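You operate a simulated robot arm through the tools that you are given. There is no shell and no other tool. Be economical: measure what you need, move in short steps, check, and stop when the job is done.

You run a simulated two-armed robot. Do the job below in one go: nothing can be reset, and whatever is moved stays where it is left.

## Task
Level the small red crate's tea at its line with the board.
Fine: lay its lid on the bench's short end meanwhile; put the board back and the lid on again. Set down upright: board.
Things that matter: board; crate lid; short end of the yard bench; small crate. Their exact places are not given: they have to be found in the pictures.

It is judged by the outcome, as a careful person would: the job done as asked, and still so three seconds after it is handed in. It fails if anything else is knocked over, pushed out of place, dropped, spilled or broken. Lids that push on must go on centred and level and be pressed home; caps that screw on are set level and turned clockwise until they are tight.

## Robot
Two 7-joint arms with fingered hands on one trunk, on a base that drives. Base frame: it is fixed to the floor where the robot stands at the start and does not move with it; the origin is under the middle of the robot, x ahead of it, y to its left, z up; the surface under the hand at the start is at about z = 800. Readings come in mm, rad, newtons and seconds.
The left shoulder is at the start at [52, 173, 1143], the right one opposite. With the tool pointing down near the work surface each hand reaches from about 100 to 780 mm from the robot's upright axis, wherever it stands, measured 20 degrees to its own side. Places, roughly: crate lid [2000, 250, 1250]; short end of the yard bench [600, -400, 800]; small crate (30x22x12 cm) [500, 200, 800]. Payload 3.5 kg a hand.
The TCP of each hand is the grasp point between the finger pads, 25 mm short of the fingertips. In the tool frame z runs along the fingers and y along their closing line. The gripper opens to 88 mm. The gripper's body begins 29 mm behind the TCP. The gripper is a hand of 3 fingers: y runs from the thumb to the fingers, the wrist lies at [-13, -97, -162] in the tool frame, and closing takes about 1.5 s.
Orientation is that of the tool frame in the base frame, as a unit quaternion [w, x, y, z]. With the fingers straight down and the wrist toward the robot, the tool's x, y and z point along [0, 1, 0], [1, 0, 0] and [0, 0, -1] of the base frame.

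## Interface
- The arms move only by the tool nudge_tool. It takes "left_rows", "right_rows" or both (then of equal length, played together; a hand with none holds still); each is a list that holds one entry, the list of rows, each a list of 6 numbers: the shift along the tool's x, y, z in units of 400 mm (1.0 is 400 mm), then the turn, a rotation vector about the tool's x, y, z in units of 90 degrees (1.0 is 90 degrees). In form: [[[dx, dy, dz, wx, wy, wz], ...]]. A call has 1 to 10 rows; each row is the pose to reach, as a shift and turn from the pose commanded when the call began, along the tool's axes at that moment. "left_gripper" and "right_gripper" are, for a hand that has rows, the gripper command, from -1 (shut) to 1 (fully open), values between in proportion, set as the call begins (left out, the last holds). A call with a number of a shift or a turn outside -1 to 1 is refused whole. Rows are played at 5 a second. More than 50 mm and 0.15 rad between two rows, or a gripper value outside its range, and nothing of the call is played. Where a pose cannot be reached the arm comes as near as it can. A force on the tool above 40 N (or 10 N above the force at the start of the call, whichever is more), or a blocked arm, ends the call early, and 0.2 s more pass. The fingers move at their own pace (about 72 mm/s each) and stop on an object; they squeeze with about 22 N. The grip force told is the motor's: it shows also when the fingers shut on nothing. Time passes only in rows, and 0.2 s behind the last, so rows that repeat a pose let the fingers close. It gives the time, the measured TCP pose, the force on the tool (base axes), the opening and the grip force at its end, in the units of the frame above (readings bear some noise), with the torque about the TCP (base axes, N m) and any sound that the robot's microphone picked up.
- Cameras (640 x 400 px; columns grow to the right, rows downward): "scene" is now at [150.2, 2.5, 1359.7]; the picture's right is [0.02, -1.00, -0.00], its down [-0.70, -0.01, -0.72] and it looks along [0.72, 0.02, -0.70] (base axes); focal length 214 px, centre (320, 200). "left" rides on the left gripper at [-58, -85, -99] in its tool frame; the picture's right is [-0.67, -0.35, 0.66], its down [0.69, -0.63, 0.37] and it looks along [0.28, 0.69, 0.66] (tool axes); focal length 261 px, centre (320, 200). "right" rides on the right gripper at [58, -85, -100] in its tool frame; the picture's right is [-0.67, 0.35, -0.66], its down [-0.69, -0.63, 0.37] and it looks along [-0.28, 0.69, 0.66] (tool axes); focal length 261 px, centre (320, 200).
- capture(camera): a new picture of that camera. It takes no simulated time.
- raise_lower(by): slides the trunk up (or, below 0, down) by that many mm; the arms and the scene camera ride with it, the base frame stays. It gives what a move gives, with no picture.
- roll_base(legs): drives the robot by 1 to 6 legs, each [ahead, left, turn to the left] in mm, mm and rad, along the robot's own axes; the way and the turn of a leg run together, so that a leg with both is an arc; at most 1500 mm and 3.142 rad a leg. The arms and the cameras ride along, it lands a little off, and it stops where it bumps. It gives what a move gives.
- set_fingers(index, middle, thumb_bend, thumb_turn, hand): sets how far each is bent, from 0 (flat) to 1 (curled in); at 0.3 the hand is open as for a grip, at 0.7 the pads meet at the TCP. One left out holds its place. A second passes; each finger stops where it meets its share of the squeeze, and holds until it gets a number again. A gripper value or a shape takes the hand back. It gives what a move gives, with no picture; readings hold the bend of each and the force on the fingers (four entries, about 0 where the hand has none), thumb and palm. thumb_turn goes from beside the hand (0) to across from the fingers (1), as for a grip.
- grasp_type(shape, hand): the hand has 3 fingers and takes this shape, open, in about a second: jaw (thumb against the fingers, like two jaws); tri (thumb and two fingers); tip (a fingertip pinch); poke (one finger out to press); point (the index stretched); flat (the hand flat); cup (the hand cupped); fist (a fist). The gripper value then closes the fingers along that shape, each until it touches; the sizes above hold for jaw. It gives what a move gives, with no picture.
- head_to(pan, tilt): turns the head with the scene camera to pan (to the left, within 1.501 rad either way) and tilt (down, from -0.506 to 1.204), counted from straight ahead of the robot. It gives what a move gives.
- measure_at(camera, pixels): for up to 12 pixels [column, row] of the newest picture of that camera ("zoom" is the newest enlarged one), the place [x, y, z] in the base frame of the surface seen there, good to about 2 mm. It takes no simulated time.
- zoom(camera, box): a new picture of the part [left, top, right, bottom] of that camera's present view, enlarged. It takes no simulated time.
- sign_off(): hands the job in; it is judged then, once.

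Go step by step. Measure first, check grasps and placings, and put right what went wrong. The budget is 80 turns and 58 pictures, counting those below and the enlarged ones. Unless the task says otherwise, let go and move clear before handing in, and close with one line.

The tools are called after "Call:" as a command line: name --argument value ..., lists and objects as JSON in quotes. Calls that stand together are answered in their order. nudge_tool: Moves the arms, as the interface text tells. Its arguments: {"type":"object","properties":{"left_rows":{"type":"array","items":{"type":"array","items":{"type":"array","items":{"type":"number"}}}},"left_gripper":{"type":"number"},"right_rows":{"type":"array","items":{"type":"array","items":{"type":"array","items":{"type":"number"}}}},"right_gripper":{"type":"number"}},"required":[]} The other tools are called the same way: raise_lower (by) slides the trunk up or down; grasp_type (shape, hand) gives the hand a shape; set_fingers (index, middle, thumb_bend, thumb_turn, hand) moves the fingers one by one; roll_base (legs) drives the base; head_to (pan, tilt) turns the head that bears the scene camera; capture (camera) takes a picture; measure_at (camera, pixels) gives the place of the surface under pixels of a picture; zoom (camera, box) takes an enlarged picture of a part of a camera's view; sign_off () hands the job in.

At the start:

```text
time: 0.0
left_ee_pos: [488.0, 275.6, 1196.0]
left_tcp_rot: [0.0, 0.707, 0.707, 0.0]
left_force: [-0.1, -1.3, -0.3]
left_ft_torque: [0.01, -0.01, -0.01]
left_width: 88.0
left_gripper_force: 0.1
left_shape: jaw
left_bend: [0.3, 0.3, 0.3, 0.98]
left_finger forces: [0.0, 0.0, 0.0, 0.0, 0.1, 0.0]
right_ee_pos: [546.1, -179.2, 1169.7]
right_tcp_rot: [0.0, 0.707, 0.707, 0.0]
right_force: [-0.2, -0.3, 0.2]
right_ft_torque: [0.02, 0.03, 0.01]
right_width: 87.8
right_gripper_force: 0.2
right_shape: jaw
right_bend: [0.3, 0.3, 0.3, 0.98]
right_finger forces: [0.1, 0.0, 0.0, 0.0, 0.0, 0.0]
trunk travel left (down, up): [-225.0, 230.0]
robot x, y, heading: [1.9, 1.8, -0.001]
head pan, tilt: [0.023, 0.628]
```

scene: 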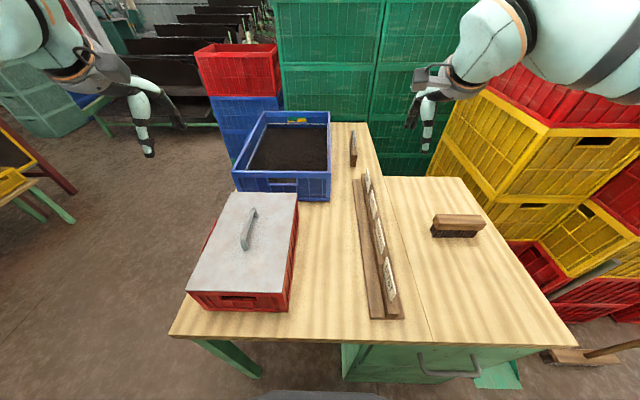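
right: 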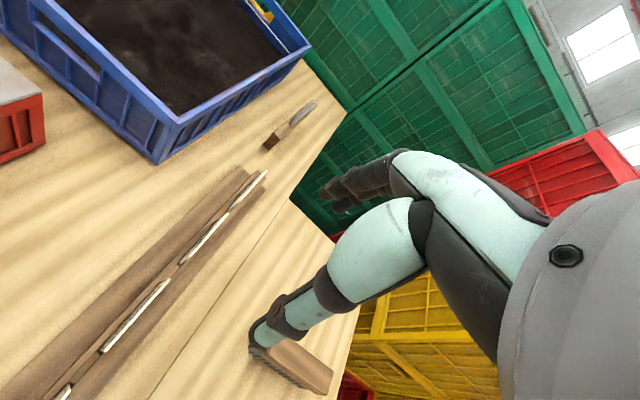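
left: 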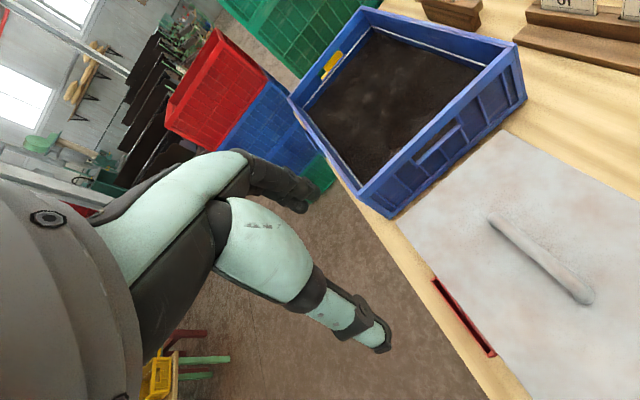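

The pictures show a red crate with a grey lid (245,240), a blue crate of tea, a small wooden piece at (353,148), a tag rail at (375,250) and a brush at (458,225). I'll zoom in to find the board.

Call:
zoom --camera "scene" --box '[220, 100, 420, 225]'

Call:
zoom --camera "scene" --box '[160, 180, 500, 392]'

Call:
measure_at --camera "scene" --pixels '[[225, 194], [296, 194], [188, 290], [283, 292], [249, 211], [246, 245], [353, 132], [353, 163], [438, 216], [482, 216], [400, 318], [460, 180]]'

```text
3.20 times, centred on (320, 162) of scene
```

zoom: 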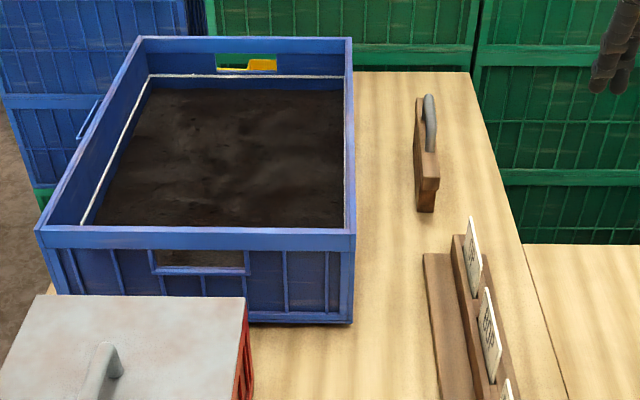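

```text
1.88 times, centred on (330, 286) of scene
```

zoom: 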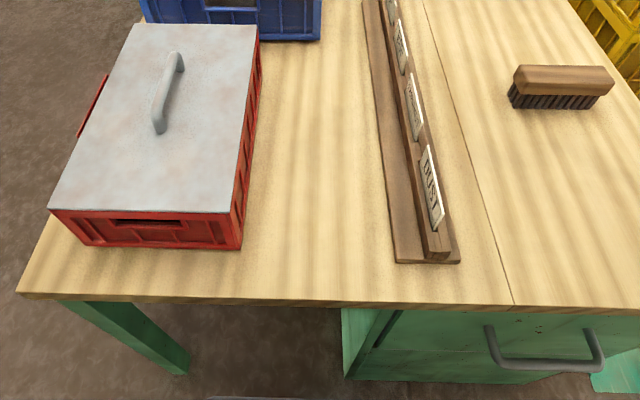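

```text
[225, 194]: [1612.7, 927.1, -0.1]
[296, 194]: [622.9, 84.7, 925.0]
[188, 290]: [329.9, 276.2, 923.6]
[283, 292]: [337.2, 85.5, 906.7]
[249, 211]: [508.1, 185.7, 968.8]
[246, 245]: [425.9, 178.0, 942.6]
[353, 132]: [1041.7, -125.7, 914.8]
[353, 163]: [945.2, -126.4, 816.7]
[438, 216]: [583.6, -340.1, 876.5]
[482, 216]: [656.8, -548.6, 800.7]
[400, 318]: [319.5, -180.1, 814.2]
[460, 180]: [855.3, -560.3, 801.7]
```

The board with a grey handle stands at about [980,-126,860], and the lid top is at about z 925. I'll measure the lid handle, the board and the short end more finely.

Call:
measure_at --camera "zoom" --pixels '[[172, 56], [160, 128], [182, 66], [152, 120], [145, 25], [257, 25], [60, 208], [232, 208], [515, 92], [612, 82], [520, 68], [605, 70]]'

Call:
measure_at --camera "scene" --pixels '[[390, 180], [465, 182], [430, 340], [560, 318], [364, 172], [390, 308], [356, 178], [372, 316], [450, 300], [355, 135], [356, 150], [350, 156]]'

Call:
zoom --camera "scene" --box '[328, 115, 392, 175]'

```text
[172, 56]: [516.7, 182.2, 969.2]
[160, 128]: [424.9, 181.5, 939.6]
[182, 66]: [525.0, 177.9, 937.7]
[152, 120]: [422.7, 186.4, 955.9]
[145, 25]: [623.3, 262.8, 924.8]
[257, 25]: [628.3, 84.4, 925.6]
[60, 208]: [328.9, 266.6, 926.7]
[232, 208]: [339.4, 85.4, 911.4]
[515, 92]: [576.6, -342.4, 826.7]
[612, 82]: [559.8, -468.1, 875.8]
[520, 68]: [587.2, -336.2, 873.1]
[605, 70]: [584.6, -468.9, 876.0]
```

```text
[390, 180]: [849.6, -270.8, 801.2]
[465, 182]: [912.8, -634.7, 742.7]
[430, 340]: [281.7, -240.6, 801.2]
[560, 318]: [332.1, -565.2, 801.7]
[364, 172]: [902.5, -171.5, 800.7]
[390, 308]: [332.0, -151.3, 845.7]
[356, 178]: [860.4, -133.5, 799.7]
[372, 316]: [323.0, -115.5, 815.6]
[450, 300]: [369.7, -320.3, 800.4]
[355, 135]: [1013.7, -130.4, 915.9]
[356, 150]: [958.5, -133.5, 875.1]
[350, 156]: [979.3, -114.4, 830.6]
```

```text
6.67 times, centred on (360, 145) of scene
```

zoom: 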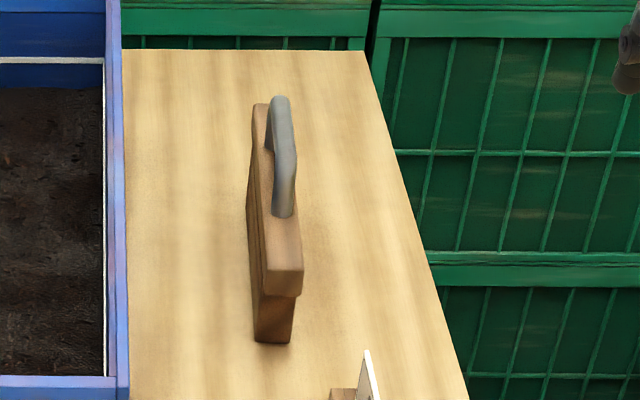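

The board has shoulders that would rest on the crate rim, with its handle at x≈950–1050. The lid is 300×200, centred at about (477,182). The handle is beyond reach from here, so I'll look down to see how close the base can come to the bench.

Call:
head_to --pan 0.0 --tilt 1.2

Call:
capture --camera "scene"

Call:
measure_at --camera "scene" --pixels '[[320, 300], [320, 340], [320, 370], [200, 320], [440, 320], [400, 240]]'

```text
time: 1.0
left_ee_pos: [488.5, 276.2, 1194.4]
left_tcp_rot: [0.0, 0.707, 0.708, 0.0]
left_force: [0.4, 0.3, 0.1]
left_ft_torque: [0.01, 0.0, -0.01]
left_width: 87.9
left_gripper_force: 0.0
left_shape: jaw
left_bend: [0.3, 0.3, 0.3, 0.98]
left_finger forces: [0.0, 0.0, 0.1, 0.0, 0.0, 0.1]
right_ee_pos: [546.8, -178.8, 1171.9]
right_tcp_rot: [-0.001, 0.707, 0.707, 0.0]
right_force: [0.3, -0.1, -0.3]
right_ft_torque: [0.01, 0.05, -0.01]
right_width: 87.7
right_gripper_force: 0.0
right_shape: jaw
right_bend: [0.3, 0.3, 0.3, 0.98]
right_finger forces: [0.1, 0.1, 0.1, 0.0, 0.0, 0.0]
trunk travel left (down, up): [-225.0, 230.0]
robot x, y, heading: [-1.0, 3.5, 0.002]
head pan, tilt: [0.0, 1.201]
```

```text
51 pictures are left
```

scene: 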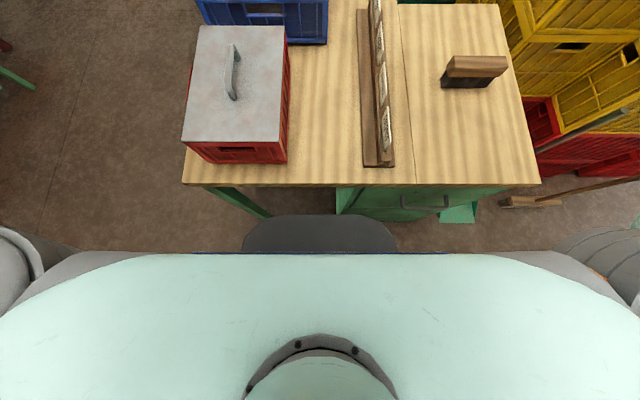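

```text
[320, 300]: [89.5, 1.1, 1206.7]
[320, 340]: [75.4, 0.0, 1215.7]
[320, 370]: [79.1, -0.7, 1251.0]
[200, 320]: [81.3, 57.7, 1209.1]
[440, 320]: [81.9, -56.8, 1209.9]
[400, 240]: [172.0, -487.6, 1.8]
```

The base front shows as the grey piece at (320,215). I'll measure it, the bench legs and the cabinet for clearance.

Call:
measure_at --camera "scene" --pixels '[[320, 218], [320, 235], [250, 240], [392, 240], [262, 212], [340, 210], [345, 200], [400, 200], [425, 206], [340, 188], [186, 184], [538, 184]]'

Call:
head_to --pan 1.0 --tilt 0.6

Call:
capture --camera "scene"

```text
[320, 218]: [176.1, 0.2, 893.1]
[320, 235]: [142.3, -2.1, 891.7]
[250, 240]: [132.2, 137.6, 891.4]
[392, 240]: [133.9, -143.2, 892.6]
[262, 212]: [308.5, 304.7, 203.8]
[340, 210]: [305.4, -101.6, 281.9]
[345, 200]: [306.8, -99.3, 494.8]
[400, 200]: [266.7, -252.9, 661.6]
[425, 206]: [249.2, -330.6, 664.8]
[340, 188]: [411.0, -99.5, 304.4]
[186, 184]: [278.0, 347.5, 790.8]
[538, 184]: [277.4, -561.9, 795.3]
```

```text
time: 2.2
left_ee_pos: [488.0, 277.2, 1195.9]
left_tcp_rot: [0.0, 0.706, 0.708, 0.0]
left_force: [1.0, 0.7, -0.2]
left_ft_torque: [0.01, -0.02, 0.0]
left_width: 87.7
left_gripper_force: 0.1
left_shape: jaw
left_bend: [0.3, 0.3, 0.3, 0.98]
left_finger forces: [0.0, 0.0, 0.0, 0.0, 0.0, 0.1]
right_ee_pos: [546.9, -179.3, 1170.7]
right_tcp_rot: [0.0, 0.707, 0.707, -0.001]
right_force: [-1.2, -0.2, -0.3]
right_ft_torque: [0.03, 0.0, 0.0]
right_width: 87.7
right_gripper_force: 0.0
right_shape: jaw
right_bend: [0.3, 0.3, 0.3, 0.98]
right_finger forces: [0.0, 0.0, 0.0, 0.0, 0.0, 0.1]
trunk travel left (down, up): [-225.0, 230.0]
robot x, y, heading: [0.7, 3.1, 0.001]
head pan, tilt: [1.0, 0.6]
```

```text
50 pictures are left
```

scene: 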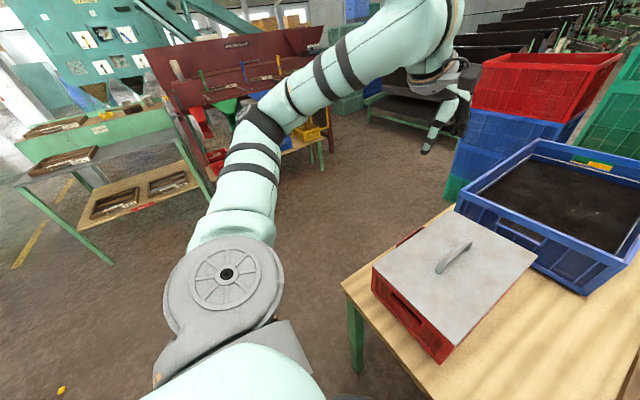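

The floor to the left of the bench is clear except for the blue stack at (500,150). I'll look at the board close up and measure it and the stack.

Call:
measure_at --camera "scene" --pixels '[[450, 198], [457, 150], [470, 105], [375, 100], [330, 160], [300, 150], [200, 200], [105, 260], [350, 290], [380, 355], [465, 205], [541, 147]]'

Call:
head_to --pan -0.1 --tilt 0.42

Call:
zoom --camera "scene" --box '[260, 150, 370, 220]'

```text
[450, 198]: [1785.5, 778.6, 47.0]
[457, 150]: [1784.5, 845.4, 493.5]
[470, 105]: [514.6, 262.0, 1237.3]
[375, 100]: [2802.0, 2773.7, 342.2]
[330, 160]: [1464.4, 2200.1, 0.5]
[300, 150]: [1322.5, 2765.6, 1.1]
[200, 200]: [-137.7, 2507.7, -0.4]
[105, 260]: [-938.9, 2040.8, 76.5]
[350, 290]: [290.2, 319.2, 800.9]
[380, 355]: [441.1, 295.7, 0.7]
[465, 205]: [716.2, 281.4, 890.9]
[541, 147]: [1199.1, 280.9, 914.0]
```

```text
time: 3.6
left_ee_pos: [487.8, 276.6, 1196.4]
left_tcp_rot: [0.0, 0.707, 0.707, 0.001]
left_force: [0.5, 0.3, -0.1]
left_ft_torque: [0.04, 0.01, -0.01]
left_width: 87.8
left_gripper_force: 0.0
left_shape: jaw
left_bend: [0.3, 0.3, 0.3, 0.98]
left_finger forces: [0.0, 0.0, 0.0, 0.0, 0.0, 0.0]
right_ee_pos: [546.6, -179.6, 1171.0]
right_tcp_rot: [0.0, 0.707, 0.707, -0.001]
right_force: [-0.6, 0.3, -0.2]
right_ft_torque: [0.0, -0.03, 0.01]
right_width: 87.6
right_gripper_force: 0.1
right_shape: jaw
right_bend: [0.3, 0.3, 0.3, 0.98]
right_finger forces: [0.1, 0.0, 0.0, 0.0, 0.1, 0.1]
trunk travel left (down, up): [-225.0, 230.0]
robot x, y, heading: [-1.5, 0.5, 0.001]
head pan, tilt: [-0.099, 0.421]
```

```text
5.71 times, centred on (315, 185) of scene
```

zoom: 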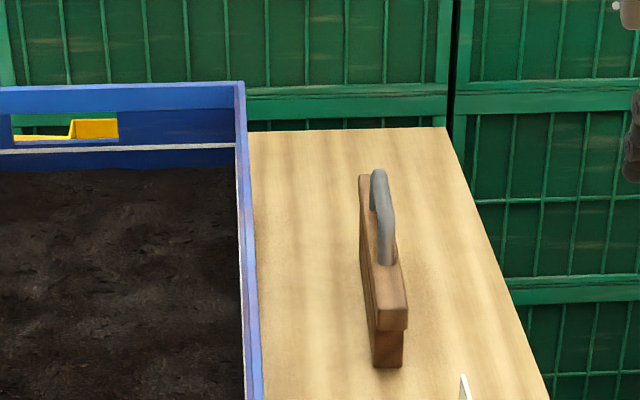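

The blue crate spans x 716–1199 and the floor beside the bench is clear. Now I'll measure the board itself.

Call:
measure_at --camera "zoom" --pixels '[[390, 362], [392, 320], [395, 300], [379, 318], [406, 300], [364, 180], [380, 174], [386, 258], [387, 215], [365, 200], [366, 260], [445, 135]]'

Call:
measure_at --camera "zoom" --pixels '[[240, 90], [250, 300], [374, 355], [401, 355], [376, 290], [360, 200], [382, 190], [391, 240]]'

```text
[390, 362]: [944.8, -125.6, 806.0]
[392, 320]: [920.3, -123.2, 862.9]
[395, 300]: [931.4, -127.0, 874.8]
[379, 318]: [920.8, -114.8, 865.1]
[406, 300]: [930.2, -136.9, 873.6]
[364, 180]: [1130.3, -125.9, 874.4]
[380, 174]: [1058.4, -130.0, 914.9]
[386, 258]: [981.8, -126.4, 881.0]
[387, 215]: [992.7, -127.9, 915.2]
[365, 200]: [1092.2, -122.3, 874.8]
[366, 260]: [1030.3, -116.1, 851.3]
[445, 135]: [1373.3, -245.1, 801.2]
```

```text
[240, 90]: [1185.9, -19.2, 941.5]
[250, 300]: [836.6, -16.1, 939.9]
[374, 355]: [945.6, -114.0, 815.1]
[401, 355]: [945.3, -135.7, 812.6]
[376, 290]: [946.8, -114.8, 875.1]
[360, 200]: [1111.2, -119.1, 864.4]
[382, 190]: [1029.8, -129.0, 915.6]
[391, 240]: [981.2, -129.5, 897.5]
```

The board's shoulders run x 920–1140 with their undersides at z≈850; the blade is about 170 long and the handle bar sits at z≈916. First the lid: the left hand clears out to the left while the right hand goes over the lid handle, turning so it closes along y.

Call:
nudge_tool --left_rows '[[[0.06, 0, 0, 0, 0, 0], [0.12, 0, 0, 0, 0, 0], [0.18, 0, 0, 0, 0, 0], [0.24, 0, 0, 0, 0, 0], [0.3, 0, 0, 0, 0, 0], [0.36, 0, 0, 0, 0, 0], [0.42, 0, 0, 0, 0, 0], [0.48, 0, 0, 0, 0, 0], [0.52, 0, 0, 0, 0, 0], [0.55, 0, 0, 0, 0, 0]]]' --right_rows '[[[0.09, -0.018, 0.0, 0, 0, -0.09], [0.18, -0.036, 0.0, 0, 0, -0.18], [0.27, -0.054, 0.0, 0, 0, -0.27], [0.36, -0.072, 0.02, 0, 0, -0.36], [0.45, -0.09, 0.05, 0, 0, -0.45], [0.54, -0.108, 0.09, 0, 0, -0.54], [0.63, -0.126, 0.13, 0, 0, -0.63], [0.72, -0.144, 0.17, 0, 0, -0.72], [0.81, -0.162, 0.21, 0, 0, -0.81], [0.9, -0.18, 0.25, 0, 0, -0.9]]]' --right_gripper 1

Call:
head_to --pan 0.2 --tilt 0.8

Call:
capture --camera "scene"

```text
time: 5.8
left_ee_pos: [487.7, 496.4, 1195.4]
left_tcp_rot: [0.001, 0.706, 0.708, -0.001]
left_force: [0.3, 0.6, -0.1]
left_ft_torque: [-0.03, 0.0, -0.01]
left_width: 87.6
left_gripper_force: 0.0
left_shape: jaw
left_bend: [0.3, 0.3, 0.3, 0.98]
left_finger forces: [0.0, 0.1, 0.0, 0.1, 0.0, 0.0]
right_ee_pos: [507.8, 70.1, 1144.0]
right_tcp_rot: [0.046, 0.279, 0.958, 0.04]
right_force: [-0.2, 0.2, -0.3]
right_ft_torque: [0.0, 0.01, -0.01]
right_width: 87.6
right_gripper_force: 0.1
right_shape: jaw
right_bend: [0.3, 0.3, 0.3, 0.98]
right_finger forces: [0.0, 0.0, 0.1, 0.1, 0.0, 0.0]
right hand out of reach, approached as far as the arm can: row 7, 8, 9, 10
trunk travel left (down, up): [-225.0, 230.0]
robot x, y, heading: [0.5, -2.1, -0.004]
head pan, tilt: [-0.099, 0.421]
```

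```text
time: 6.6
left_ee_pos: [487.7, 495.0, 1196.4]
left_tcp_rot: [0.0, 0.707, 0.708, 0.0]
left_force: [-0.4, -0.3, -0.3]
left_ft_torque: [0.03, 0.04, -0.04]
left_width: 87.7
left_gripper_force: 0.1
left_shape: jaw
left_bend: [0.3, 0.3, 0.3, 0.98]
left_finger forces: [0.0, 0.0, 0.0, 0.0, 0.0, 0.0]
right_ee_pos: [506.9, 70.2, 1144.0]
right_tcp_rot: [0.046, 0.279, 0.958, 0.038]
right_force: [0.7, 0.0, -0.1]
right_ft_torque: [0.01, 0.0, 0.02]
right_width: 87.6
right_gripper_force: 0.2
right_shape: jaw
right_bend: [0.3, 0.3, 0.3, 0.98]
right_finger forces: [0.1, 0.0, 0.0, 0.0, 0.1, 0.0]
trunk travel left (down, up): [-225.0, 230.0]
robot x, y, heading: [-2.9, -1.2, -0.002]
head pan, tilt: [0.201, 0.799]
```

```text
48 pictures are left
```

scene: 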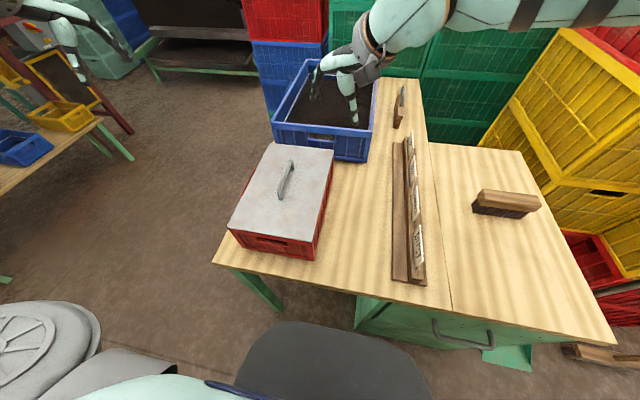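

The right hand runs out of reach at this yaw. I'll drive the base 300 mm left so the handle lies in front of the right arm.

Call:
roll_base --legs '[[0, 300, 0]]'

```text
time: 8.7
left_ee_pos: [489.9, 801.3, 1196.2]
left_tcp_rot: [0.0, 0.708, 0.707, 0.0]
left_force: [0.3, 0.2, 0.0]
left_ft_torque: [0.0, 0.0, 0.0]
left_width: 87.8
left_gripper_force: 0.1
left_shape: jaw
left_bend: [0.3, 0.3, 0.3, 0.98]
left_finger forces: [0.0, 0.1, 0.1, 0.1, 0.0, 0.0]
right_ee_pos: [507.1, 376.7, 1144.2]
right_tcp_rot: [0.047, 0.281, 0.958, 0.038]
right_force: [0.6, -0.2, 0.0]
right_ft_torque: [0.0, 0.0, 0.01]
right_width: 87.7
right_gripper_force: 0.1
right_shape: jaw
right_bend: [0.3, 0.3, 0.3, 0.98]
right_finger forces: [0.0, 0.0, 0.0, 0.0, 0.0, 0.1]
trunk travel left (down, up): [-225.0, 230.0]
robot x, y, heading: [0.5, 310.0, -0.004]
head pan, tilt: [0.201, 0.799]
```

Next I'll hold a zero move to find out which pose is the commanded one now.

Call:
nudge_tool --right_rows '[[[0, 0, 0, 0, 0, 0], [0, 0, 0, 0, 0, 0]]]'

```text
time: 9.3
left_ee_pos: [489.1, 802.4, 1197.2]
left_tcp_rot: [0.001, 0.708, 0.706, 0.0]
left_force: [-0.4, -0.1, 0.0]
left_ft_torque: [-0.01, 0.03, 0.01]
left_width: 87.8
left_gripper_force: 0.1
left_shape: jaw
left_bend: [0.3, 0.3, 0.3, 0.98]
left_finger forces: [0.0, 0.0, 0.0, 0.1, 0.0, 0.1]
right_ee_pos: [508.2, 376.5, 1143.3]
right_tcp_rot: [0.046, 0.281, 0.958, 0.039]
right_force: [0.2, 0.0, -0.2]
right_ft_torque: [0.02, -0.01, -0.01]
right_width: 88.0
right_gripper_force: 0.0
right_shape: jaw
right_bend: [0.3, 0.3, 0.3, 0.98]
right_finger forces: [0.1, 0.0, 0.0, 0.0, 0.0, 0.0]
trunk travel left (down, up): [-225.0, 230.0]
robot x, y, heading: [2.3, 307.6, -0.006]
head pan, tilt: [0.201, 0.799]
```

The commanded pose equals the reached one. I'll straighten the right hand and take it over the lid handle.

Call:
nudge_tool --right_rows '[[[-0.031, -0.078, 0.023, 0.0084, 0.0099, -0.0605], [-0.061, -0.157, 0.045, 0.0168, 0.0198, -0.121], [-0.092, -0.235, 0.068, 0.0252, 0.0297, -0.1815], [-0.123, -0.313, 0.091, 0.0336, 0.0396, -0.242], [-0.153, -0.392, 0.113, 0.042, 0.0495, -0.3025], [-0.184, -0.47, 0.136, 0.0504, 0.0594, -0.363], [-0.184, -0.47, 0.136, 0.0504, 0.0594, -0.363]]]' --right_gripper 1

Call:
capture --camera "right"

Call:
capture --camera "scene"

```text
time: 10.9
left_ee_pos: [487.6, 802.2, 1197.1]
left_tcp_rot: [0.001, 0.708, 0.707, 0.0]
left_force: [0.6, 0.1, 0.9]
left_ft_torque: [-0.02, 0.01, 0.03]
left_width: 87.7
left_gripper_force: 0.0
left_shape: jaw
left_bend: [0.3, 0.3, 0.3, 0.98]
left_finger forces: [0.0, 0.0, 0.1, 0.0, 0.1, 0.1]
right_ee_pos: [413.6, 220.6, 1151.3]
right_tcp_rot: [0.119, 0.248, 0.961, 0.035]
right_force: [0.1, -0.5, 0.4]
right_ft_torque: [0.0, 0.03, -0.02]
right_width: 88.1
right_gripper_force: 0.0
right_shape: jaw
right_bend: [0.3, 0.3, 0.3, 0.98]
right_finger forces: [0.0, 0.0, 0.0, 0.0, 0.1, 0.0]
right hand out of reach, approached as far as the arm can: row 1, 2, 3, 4, 5, 6, 7
trunk travel left (down, up): [-225.0, 230.0]
robot x, y, heading: [-0.1, 305.0, -0.0]
head pan, tilt: [0.201, 0.799]
```

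```text
47 pictures are left
```

right: 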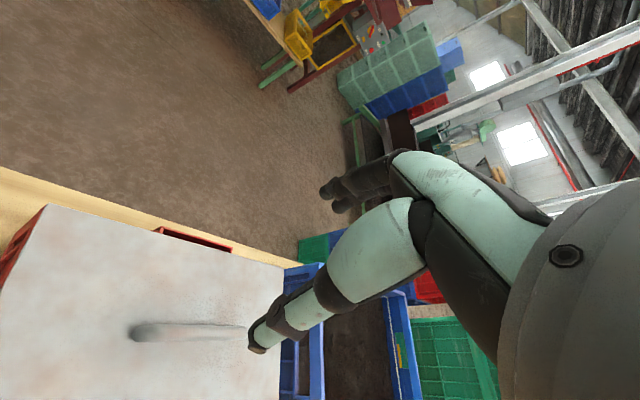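

```text
46 pictures are left
```

scene: 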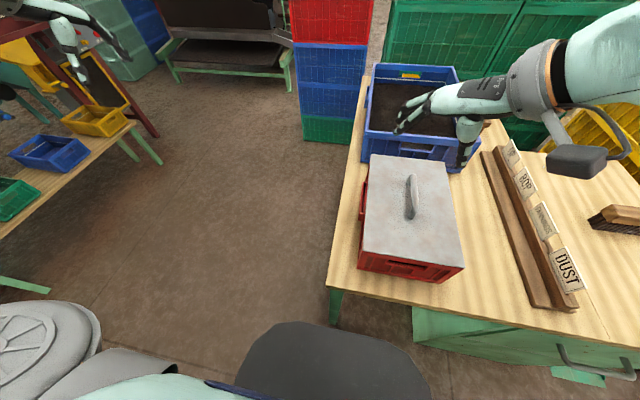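

The right wrist can't turn that way. From the bench's left side (robot facing −y), the default hand orientation already closes along y, so I'll restore the right hand to default and drive around there.

Call:
nudge_tool --right_rows '[[[-0.028, -0.015, -0.001, 0.0146, 0.0079, 0.0675], [-0.056, -0.029, -0.002, 0.0292, 0.0158, 0.135], [-0.083, -0.044, -0.002, 0.0438, 0.0237, 0.2025], [-0.111, -0.059, -0.003, 0.0584, 0.0316, 0.27], [-0.139, -0.074, -0.004, 0.073, 0.0395, 0.3375], [-0.167, -0.088, -0.005, 0.0876, 0.0474, 0.405], [-0.195, -0.103, -0.006, 0.1022, 0.0553, 0.4725], [-0.222, -0.118, -0.006, 0.1168, 0.0632, 0.54], [-0.25, -0.132, -0.007, 0.1314, 0.0711, 0.6075], [-0.278, -0.147, -0.008, 0.146, 0.079, 0.675]]]'

Call:
roll_base --legs '[[0, 450, 0], [654, 0, 0], [0, 0, -1.571]]'

Call:
head_to --pan 0.0 --tilt 0.7

Call:
capture --camera "scene"

```text
time: 13.1
left_ee_pos: [489.6, 802.6, 1196.0]
left_tcp_rot: [0.001, 0.708, 0.706, 0.0]
left_force: [0.2, 0.3, -1.4]
left_ft_torque: [0.01, -0.02, 0.0]
left_width: 87.9
left_gripper_force: 0.1
left_shape: jaw
left_bend: [0.3, 0.3, 0.3, 0.98]
left_finger forces: [0.0, 0.0, 0.0, 0.1, 0.0, 0.1]
right_ee_pos: [487.5, 118.4, 1172.0]
right_tcp_rot: [0.0, 0.708, 0.706, -0.002]
right_force: [0.8, -0.7, 0.0]
right_ft_torque: [-0.03, -0.03, 0.0]
right_width: 88.0
right_gripper_force: 0.0
right_shape: jaw
right_bend: [0.3, 0.3, 0.3, 0.98]
right_finger forces: [0.0, 0.0, 0.1, 0.0, 0.1, 0.0]
trunk travel left (down, up): [-225.0, 230.0]
robot x, y, heading: [-0.5, 308.2, -0.005]
head pan, tilt: [0.201, 0.799]
```

```text
time: 22.8
left_ee_pos: [1131.5, 263.5, 1195.7]
left_tcp_rot: [0.001, 1.0, -0.003, 0.0]
left_force: [-1.1, -0.1, 0.6]
left_ft_torque: [0.05, -0.01, -0.02]
left_width: 87.5
left_gripper_force: 0.1
left_shape: jaw
left_bend: [0.3, 0.3, 0.3, 0.98]
left_finger forces: [0.0, 0.1, 0.0, 0.1, 0.1, 0.0]
right_ee_pos: [447.1, 267.2, 1172.5]
right_tcp_rot: [0.0, 1.0, -0.003, -0.002]
right_force: [-0.4, -1.1, 0.0]
right_ft_torque: [-0.01, -0.02, -0.03]
right_width: 87.9
right_gripper_force: 0.0
right_shape: jaw
right_bend: [0.3, 0.3, 0.3, 0.98]
right_finger forces: [0.0, 0.0, 0.1, 0.0, 0.1, 0.0]
trunk travel left (down, up): [-225.0, 230.0]
robot x, y, heading: [641.8, 753.1, -1.573]
head pan, tilt: [0.201, 0.799]
```

```text
time: 23.5
left_ee_pos: [1130.9, 262.9, 1195.6]
left_tcp_rot: [0.0, 1.0, -0.003, 0.0]
left_force: [-0.6, -0.3, 0.9]
left_ft_torque: [0.03, 0.01, -0.04]
left_width: 87.7
left_gripper_force: 0.1
left_shape: jaw
left_bend: [0.3, 0.3, 0.3, 0.98]
left_finger forces: [0.1, 0.1, 0.0, 0.1, 0.0, 0.0]
right_ee_pos: [446.9, 267.8, 1172.3]
right_tcp_rot: [0.0, 1.0, -0.002, -0.001]
right_force: [-0.6, -0.7, -0.4]
right_ft_torque: [0.0, 0.01, -0.01]
right_width: 88.1
right_gripper_force: 0.0
right_shape: jaw
right_bend: [0.3, 0.3, 0.3, 0.98]
right_finger forces: [0.0, 0.0, 0.0, 0.0, 0.1, 0.0]
trunk travel left (down, up): [-225.0, 230.0]
robot x, y, heading: [639.1, 750.6, -1.579]
head pan, tilt: [0.0, 0.7]
```

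```text
45 pictures are left
```

scene: 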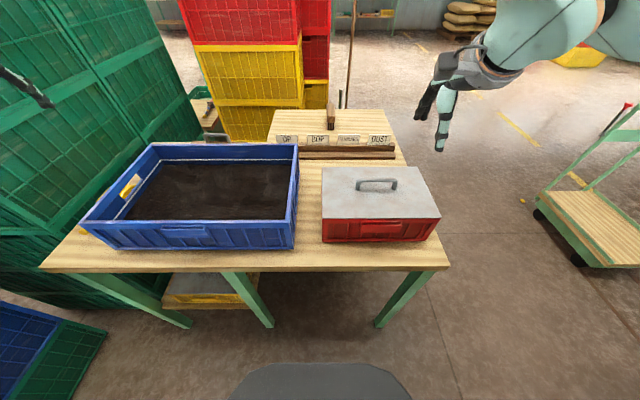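

The orientation is right now: the tool closes along y. I'll measure the lid handle, (355–395, 185), from this view.

Call:
zoom --camera "scene" --box '[300, 150, 460, 250]'

Call:
measure_at --camera "zoom" --pixels '[[230, 140], [300, 125], [388, 130], [310, 137], [90, 75], [510, 75], [90, 270], [550, 270], [300, 285], [380, 320], [300, 180]]'

```text
4.00 times, centred on (380, 200) of scene
```

zoom: 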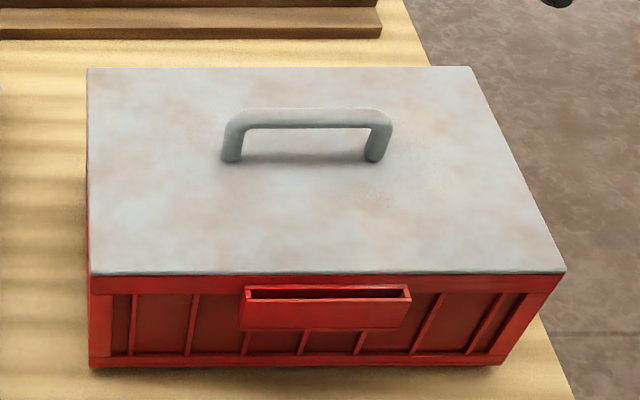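

```text
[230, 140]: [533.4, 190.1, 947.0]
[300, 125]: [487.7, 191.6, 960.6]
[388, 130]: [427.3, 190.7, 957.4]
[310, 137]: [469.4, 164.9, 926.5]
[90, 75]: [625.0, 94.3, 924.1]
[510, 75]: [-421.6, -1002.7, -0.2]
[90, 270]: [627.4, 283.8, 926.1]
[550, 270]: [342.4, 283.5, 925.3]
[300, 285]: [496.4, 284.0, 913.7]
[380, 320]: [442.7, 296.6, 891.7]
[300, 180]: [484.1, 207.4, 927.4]
```

The handle bar's middle is at about (479,184), top z≈968. I'll bring the hand to z≈1000 above it and check.

Call:
nudge_tool --right_rows '[[[0.027, 0.07, 0.07, 0, 0, 0], [0.054, 0.14, 0.14, 0, 0, 0], [0.08, 0.21, 0.22, 0, 0, 0], [0.08, 0.21, 0.33, 0, 0, 0], [0.08, 0.21, 0.43, 0, 0, 0], [0.08, 0.21, 0.43, 0, 0, 0]]]' --right_gripper 1

Call:
zoom --camera "scene" --box '[300, 100, 460, 250]'

Call:
capture --camera "right"

```text
time: 24.9
left_ee_pos: [1131.4, 263.7, 1197.1]
left_tcp_rot: [0.001, 1.0, -0.003, 0.001]
left_force: [1.2, 0.2, -0.3]
left_ft_torque: [0.0, -0.02, -0.03]
left_width: 87.7
left_gripper_force: 0.1
left_shape: jaw
left_bend: [0.3, 0.3, 0.3, 0.98]
left_finger forces: [0.0, 0.0, 0.0, 0.1, 0.1, 0.0]
right_ee_pos: [478.1, 180.7, 1000.2]
right_tcp_rot: [-0.001, 1.0, -0.003, -0.002]
right_force: [0.2, -0.7, -0.3]
right_ft_torque: [0.02, 0.0, 0.0]
right_width: 88.1
right_gripper_force: 0.1
right_shape: jaw
right_bend: [0.3, 0.3, 0.3, 0.98]
right_finger forces: [0.0, 0.1, 0.0, 0.0, 0.0, 0.0]
trunk travel left (down, up): [-225.0, 230.0]
robot x, y, heading: [637.7, 752.1, -1.578]
head pan, tilt: [0.0, 0.7]
```

```text
2.67 times, centred on (380, 175) of scene
```

zoom: 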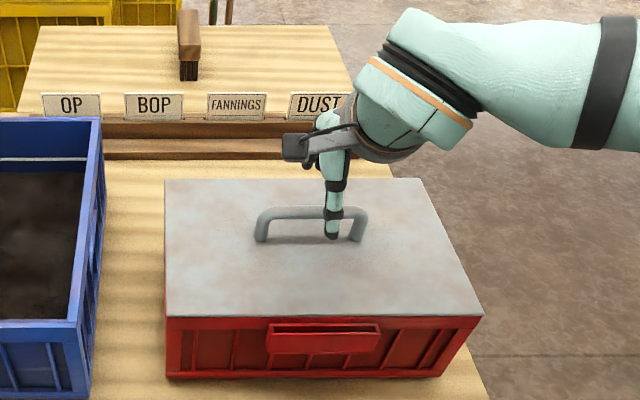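

```text
42 pictures are left
```

right: 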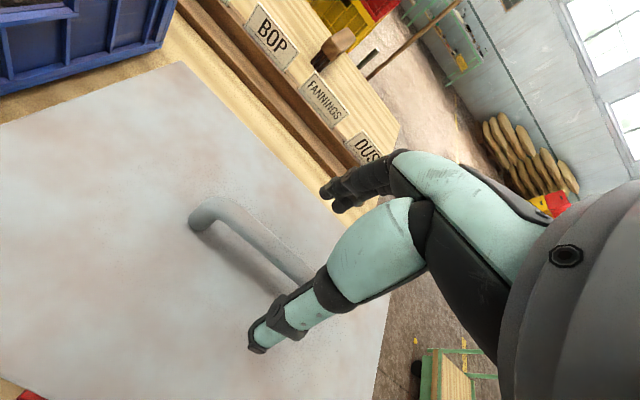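

The hand straddles the bar (handle at zoom (312,210), thumb at (333,215)). I'll descend to z≈958, then close.

Call:
nudge_tool --right_rows '[[[0.005, -0.006, 0.05, 0, 0, 0], [0.01, -0.008, 0.105, 0, 0, 0], [0.01, -0.008, 0.105, 0, 0, 0]]]' --right_gripper 1

Call:
nudge_tool --right_rows '[[[0, 0, 0, 0, 0, 0], [0, 0, 0, 0, 0, 0], [0, 0, 0, 0, 0, 0], [0, 0, 0, 0, 0, 0], [0, 0, 0, 0, 0, 0], [0, 0, 0, 0, 0, 0], [0, 0, 0, 0, 0, 0], [0, 0, 0, 0, 0, 0]]]' --right_gripper -1

Call:
zoom --camera "scene" --box '[300, 100, 460, 250]'

```text
time: 25.7
left_ee_pos: [1130.7, 263.3, 1195.1]
left_tcp_rot: [0.001, 1.0, -0.003, 0.0]
left_force: [0.7, -0.3, -0.3]
left_ft_torque: [0.01, 0.02, 0.02]
left_width: 87.7
left_gripper_force: 0.1
left_shape: jaw
left_bend: [0.3, 0.3, 0.3, 0.98]
left_finger forces: [0.1, 0.0, 0.1, 0.0, 0.0, 0.0]
right_ee_pos: [481.8, 186.5, 959.8]
right_tcp_rot: [0.0, 1.0, -0.002, -0.001]
right_force: [-0.2, -0.6, -0.3]
right_ft_torque: [0.01, 0.0, 0.03]
right_width: 88.0
right_gripper_force: 0.1
right_shape: jaw
right_bend: [0.3, 0.3, 0.3, 0.98]
right_finger forces: [0.0, 0.0, 0.0, 0.1, 0.1, 0.1]
trunk travel left (down, up): [-225.0, 230.0]
robot x, y, heading: [641.3, 755.7, -1.578]
head pan, tilt: [0.0, 0.7]
```

```text
time: 27.5
left_ee_pos: [1130.8, 262.3, 1195.6]
left_tcp_rot: [0.0, 1.0, -0.002, 0.0]
left_force: [1.3, 0.5, 0.2]
left_ft_torque: [0.02, 0.03, 0.01]
left_width: 87.9
left_gripper_force: 0.0
left_shape: jaw
left_bend: [0.3, 0.3, 0.3, 0.98]
left_finger forces: [0.0, 0.0, 0.0, 0.0, 0.0, 0.0]
right_ee_pos: [481.6, 187.4, 957.8]
right_tcp_rot: [0.0, 1.0, -0.003, -0.002]
right_force: [0.0, 0.7, -0.2]
right_ft_torque: [0.01, -0.01, -0.01]
right_width: 0.0
right_gripper_force: 21.9
right_shape: jaw
right_bend: [0.7, 0.7, 0.65, 1.0]
right_finger forces: [4.8, 0.5, 0.1, 0.0, 6.2, 0.1]
trunk travel left (down, up): [-225.0, 230.0]
robot x, y, heading: [638.7, 755.2, -1.574]
head pan, tilt: [0.0, 0.7]
```

```text
2.67 times, centred on (380, 175) of scene
```

zoom: 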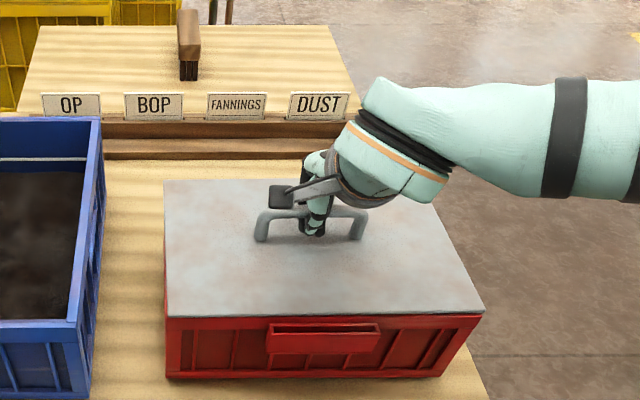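

The width reads 0 with a small finger force, so the fingers may have shut under the bar. I'll look closer.

Call:
zoom --camera "scene" --box '[355, 130, 405, 165]'

Call:
measure_at --camera "zoom" --pixels '[[100, 250], [420, 270], [250, 300], [520, 270], [90, 280], [300, 200]]'

```text
11.43 times, centred on (380, 148) of scene
```

zoom: 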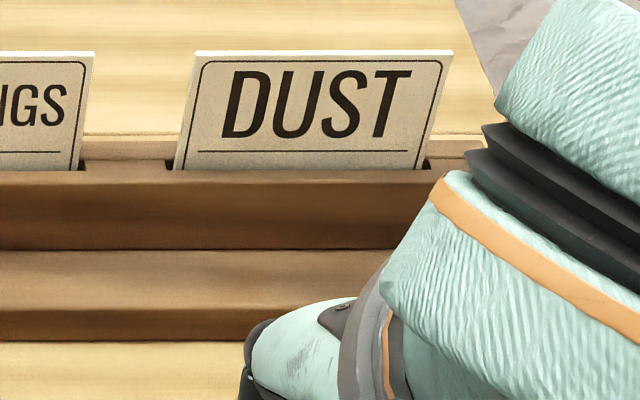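

```text
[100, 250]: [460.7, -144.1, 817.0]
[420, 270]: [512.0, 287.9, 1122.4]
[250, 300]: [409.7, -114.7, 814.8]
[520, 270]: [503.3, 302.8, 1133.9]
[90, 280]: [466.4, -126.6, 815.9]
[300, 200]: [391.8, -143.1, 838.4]
```

I zoomed too high, so I'll aim lower.

Call:
zoom --camera "scene" --box '[350, 168, 406, 203]'

Call:
measure_at --camera "zoom" --pixels '[[120, 190], [480, 190], [480, 240], [290, 250], [60, 250], [400, 250]]'

```text
11.43 times, centred on (378, 186) of scene
```

zoom: 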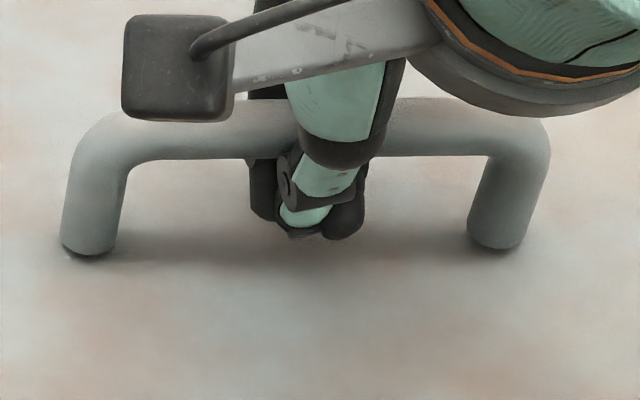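

```text
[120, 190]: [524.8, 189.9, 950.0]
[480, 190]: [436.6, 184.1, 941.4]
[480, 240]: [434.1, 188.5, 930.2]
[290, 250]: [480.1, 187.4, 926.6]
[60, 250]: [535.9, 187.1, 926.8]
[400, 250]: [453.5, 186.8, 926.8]
```

The fingers have shut beneath the bar. I'll open, rise about 8 mm and close so the pads grip the bar itself.

Call:
nudge_tool --right_rows '[[[0, 0, 0, 0, 0, 0], [0, 0, 0, 0, 0, 0], [0, 0, 0, 0, 0, 0], [0, 0, 0, 0, 0, 0], [0, 0.0, 0, 0, 0, 0], [0, 0.0, -0.02, 0, 0, 0], [0, 0, -0.02, 0, 0, 0]]]' --right_gripper 0.6

Call:
nudge_tool --right_rows '[[[0, 0, 0, 0, 0, 0], [0, 0, 0, 0, 0, 0], [0, 0, 0, 0, 0, 0], [0, 0, 0, 0, 0, 0], [0, 0, 0, 0, 0, 0], [0, 0, 0, 0, 0, 0], [0, 0, 0, 0, 0, 0], [0, 0, 0, 0, 0, 0]]]' --right_gripper -1

```text
time: 29.1
left_ee_pos: [1131.8, 262.7, 1197.2]
left_tcp_rot: [0.0, 1.0, -0.003, 0.001]
left_force: [-1.0, -0.6, 0.2]
left_ft_torque: [0.0, 0.02, 0.01]
left_width: 87.4
left_gripper_force: 0.1
left_shape: jaw
left_bend: [0.3, 0.3, 0.3, 0.98]
left_finger forces: [0.1, 0.0, 0.1, 0.0, 0.0, 0.0]
right_ee_pos: [479.7, 187.0, 968.4]
right_tcp_rot: [-0.001, 1.0, -0.003, -0.001]
right_force: [0.6, 0.1, -0.4]
right_ft_torque: [0.01, 0.0, -0.01]
right_width: 70.3
right_gripper_force: 0.1
right_shape: jaw
right_bend: [0.27, 0.34, 0.49, 0.99]
right_finger forces: [0.0, 0.0, 0.1, 0.1, 0.1, 0.0]
trunk travel left (down, up): [-225.0, 230.0]
robot x, y, heading: [640.4, 754.3, -1.581]
head pan, tilt: [0.0, 0.7]
```

```text
time: 30.9
left_ee_pos: [1130.4, 263.4, 1195.0]
left_tcp_rot: [0.0, 1.0, -0.002, 0.0]
left_force: [-0.3, 0.6, 0.1]
left_ft_torque: [0.01, 0.04, 0.02]
left_width: 87.8
left_gripper_force: 0.1
left_shape: jaw
left_bend: [0.3, 0.3, 0.3, 0.98]
left_finger forces: [0.0, 0.0, 0.1, 0.1, 0.0, 0.0]
right_ee_pos: [481.1, 187.1, 968.3]
right_tcp_rot: [-0.001, 1.0, -0.003, -0.002]
right_force: [-0.9, 0.6, -1.4]
right_ft_torque: [0.0, -0.01, -0.02]
right_width: 0.8
right_gripper_force: 21.6
right_shape: jaw
right_bend: [0.71, 0.7, 0.73, 1.0]
right_finger forces: [6.4, 0.6, 0.0, 0.1, 18.7, 0.0]
trunk travel left (down, up): [-225.0, 230.0]
robot x, y, heading: [638.5, 754.2, -1.575]
head pan, tilt: [0.0, 0.7]
```

The width still reads about 1, now with a larger thumb force. I'll look again.

Call:
zoom --camera "scene" --box '[350, 168, 406, 203]'

Call:
capture --camera "right"

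```text
11.43 times, centred on (378, 186) of scene
```

zoom: 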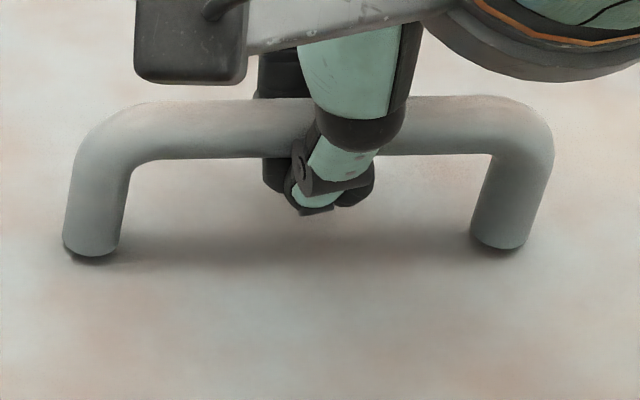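

```text
37 pictures are left
```

right: 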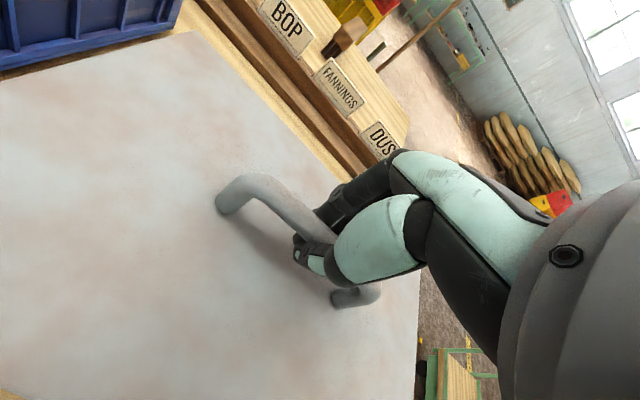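

The bar is hooked between thumb and fingers, with the thumb pressing at 18.7 N. I'll lift gently and watch the force and level.

Call:
nudge_tool --right_rows '[[[0, 0, -0.01, 0, 0, 0], [0, 0, -0.025, 0, 0, 0], [0, 0, -0.05, 0, 0, 0], [0, 0, -0.09, 0, 0, 0], [0, 0, -0.15, 0, 0, 0], [0, 0, -0.2, 0, 0, 0], [0, 0, -0.2, 0, 0, 0]]]' --right_gripper -1

Call:
capture --camera "scene"

```text
time: 32.5
left_ee_pos: [1131.6, 262.9, 1195.3]
left_tcp_rot: [0.0, 1.0, -0.002, 0.0]
left_force: [1.3, -0.2, 1.0]
left_ft_torque: [-0.03, 0.0, -0.01]
left_width: 87.8
left_gripper_force: 0.1
left_shape: jaw
left_bend: [0.3, 0.3, 0.3, 0.98]
left_finger forces: [0.0, 0.0, 0.0, 0.0, 0.1, 0.1]
right_ee_pos: [482.1, 187.6, 1045.9]
right_tcp_rot: [0.0, 1.0, -0.003, -0.002]
right_force: [0.3, 0.7, -1.1]
right_ft_torque: [-0.04, -0.01, -0.02]
right_width: 0.8
right_gripper_force: 21.7
right_shape: jaw
right_bend: [0.71, 0.7, 0.74, 1.0]
right_finger forces: [6.0, 1.6, 0.0, 0.0, 18.3, 0.0]
trunk travel left (down, up): [-225.0, 230.0]
robot x, y, heading: [641.6, 753.9, -1.579]
head pan, tilt: [0.0, 0.7]
```

```text
36 pictures are left
```

scene: 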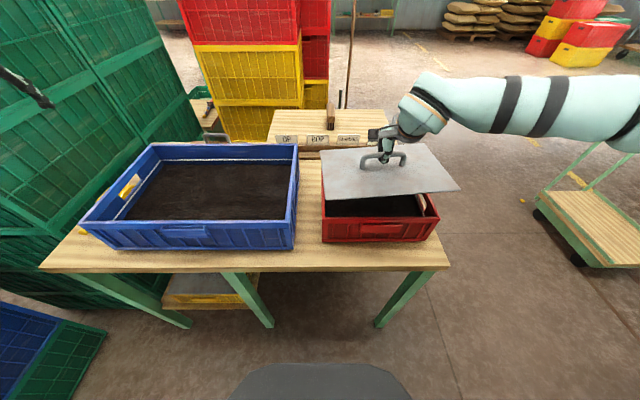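

The lid is up, level and light. I'll raise it further and drive round to the front of the bench.

Call:
nudge_tool --right_rows '[[[0, 0, -0.08, 0, 0, 0], [0, 0, -0.16, 0, 0, 0], [0, 0, -0.24, 0, 0, 0], [0, 0, -0.24, 0, 0, 0]]]'

Call:
roll_base --legs '[[0, -650, 0], [0, 0, 1.575], [0, -900, 0]]'

Call:
capture --camera "scene"

```text
time: 33.5
left_ee_pos: [1132.4, 262.4, 1195.6]
left_tcp_rot: [0.001, 1.0, -0.003, 0.0]
left_force: [-0.4, 0.5, -0.5]
left_ft_torque: [-0.01, -0.02, -0.02]
left_width: 88.0
left_gripper_force: 0.0
left_shape: jaw
left_bend: [0.3, 0.3, 0.3, 0.98]
left_finger forces: [0.1, 0.1, 0.0, 0.0, 0.0, 0.0]
right_ee_pos: [481.3, 187.7, 1142.1]
right_tcp_rot: [0.0, 1.0, -0.002, -0.002]
right_force: [-0.5, -0.1, -0.9]
right_ft_torque: [0.01, 0.01, -0.02]
right_width: 0.8
right_gripper_force: 21.6
right_shape: jaw
right_bend: [0.71, 0.7, 0.74, 1.0]
right_finger forces: [5.7, 1.5, 0.0, 0.0, 18.2, 0.0]
trunk travel left (down, up): [-225.0, 230.0]
robot x, y, heading: [639.0, 753.5, -1.579]
head pan, tilt: [0.0, 0.7]
```

```text
time: 45.4
left_ee_pos: [484.2, 338.2, 1195.5]
left_tcp_rot: [0.001, 0.708, 0.706, -0.001]
left_force: [-0.2, -0.2, -0.6]
left_ft_torque: [0.01, 0.02, -0.01]
left_width: 87.8
left_gripper_force: 0.1
left_shape: jaw
left_bend: [0.3, 0.3, 0.3, 0.98]
left_finger forces: [0.0, 0.1, 0.0, 0.0, 0.1, 0.0]
right_ee_pos: [560.9, -310.5, 1141.8]
right_tcp_rot: [0.001, 0.707, 0.707, -0.001]
right_force: [0.2, 0.3, -0.4]
right_ft_torque: [0.01, 0.0, 0.0]
right_width: 0.7
right_gripper_force: 22.2
right_shape: jaw
right_bend: [0.71, 0.7, 0.74, 1.0]
right_finger forces: [4.8, 1.4, 0.0, 0.0, 17.9, 0.0]
trunk travel left (down, up): [-225.0, 230.0]
robot x, y, heading: [-6.8, -155.8, -0.003]
head pan, tilt: [0.0, 0.7]
```

```text
35 pictures are left
```

scene: 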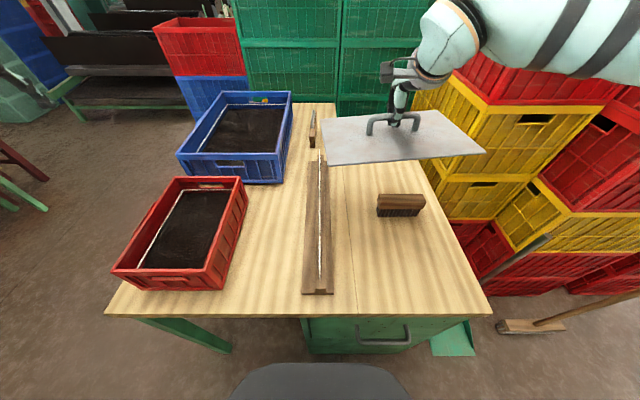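

The red crate is open. I'll carry the lid over to (402,−388) and lower it in front of the brush.

Call:
nudge_tool --right_rows '[[[-0.05, -0.1, 0, 0, 0, 0], [-0.1, -0.2, 0, 0, 0, 0], [-0.15, -0.3, 0, 0, 0, 0], [-0.194, -0.398, 0, 0, 0, 0], [-0.194, -0.398, 0.1, 0, 0, 0], [-0.194, -0.398, 0.2, 0, 0, 0], [-0.194, -0.398, 0.3, 0, 0, 0], [-0.194, -0.398, 0.4, 0, 0, 0], [-0.194, -0.398, 0.5, 0, 0, 0], [-0.194, -0.398, 0.56, 0, 0, 0]]]'

Call:
capture --camera "scene"

```text
time: 47.6
left_ee_pos: [484.8, 338.7, 1196.0]
left_tcp_rot: [0.001, 0.708, 0.707, 0.0]
left_force: [1.1, 0.2, 0.5]
left_ft_torque: [-0.03, 0.0, -0.01]
left_width: 87.6
left_gripper_force: 0.0
left_shape: jaw
left_bend: [0.3, 0.3, 0.3, 0.98]
left_finger forces: [0.0, 0.0, 0.0, 0.0, 0.1, 0.1]
right_ee_pos: [401.3, -385.9, 923.4]
right_tcp_rot: [0.0, 0.704, 0.71, -0.001]
right_force: [-1.2, -1.0, -1.3]
right_ft_torque: [-0.01, 0.0, 0.0]
right_width: 0.8
right_gripper_force: 22.1
right_shape: jaw
right_bend: [0.71, 0.7, 0.74, 1.0]
right_finger forces: [3.9, 1.2, 0.0, 0.0, 0.0, 0.1]
right hand out of reach, approached as far as the arm can: row 10
trunk travel left (down, up): [-225.0, 230.0]
robot x, y, heading: [-3.9, -153.6, -0.002]
head pan, tilt: [0.0, 0.7]
```

```text
34 pictures are left
```

scene: 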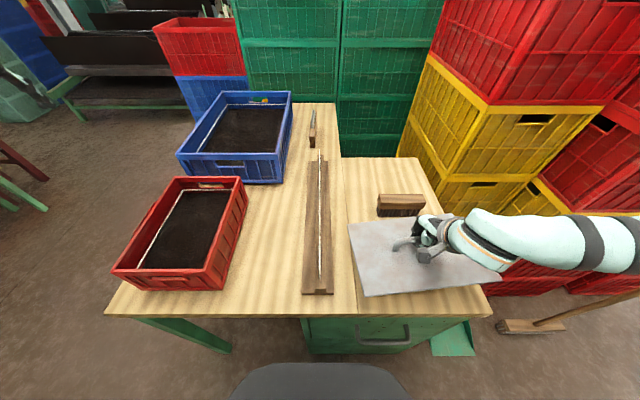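

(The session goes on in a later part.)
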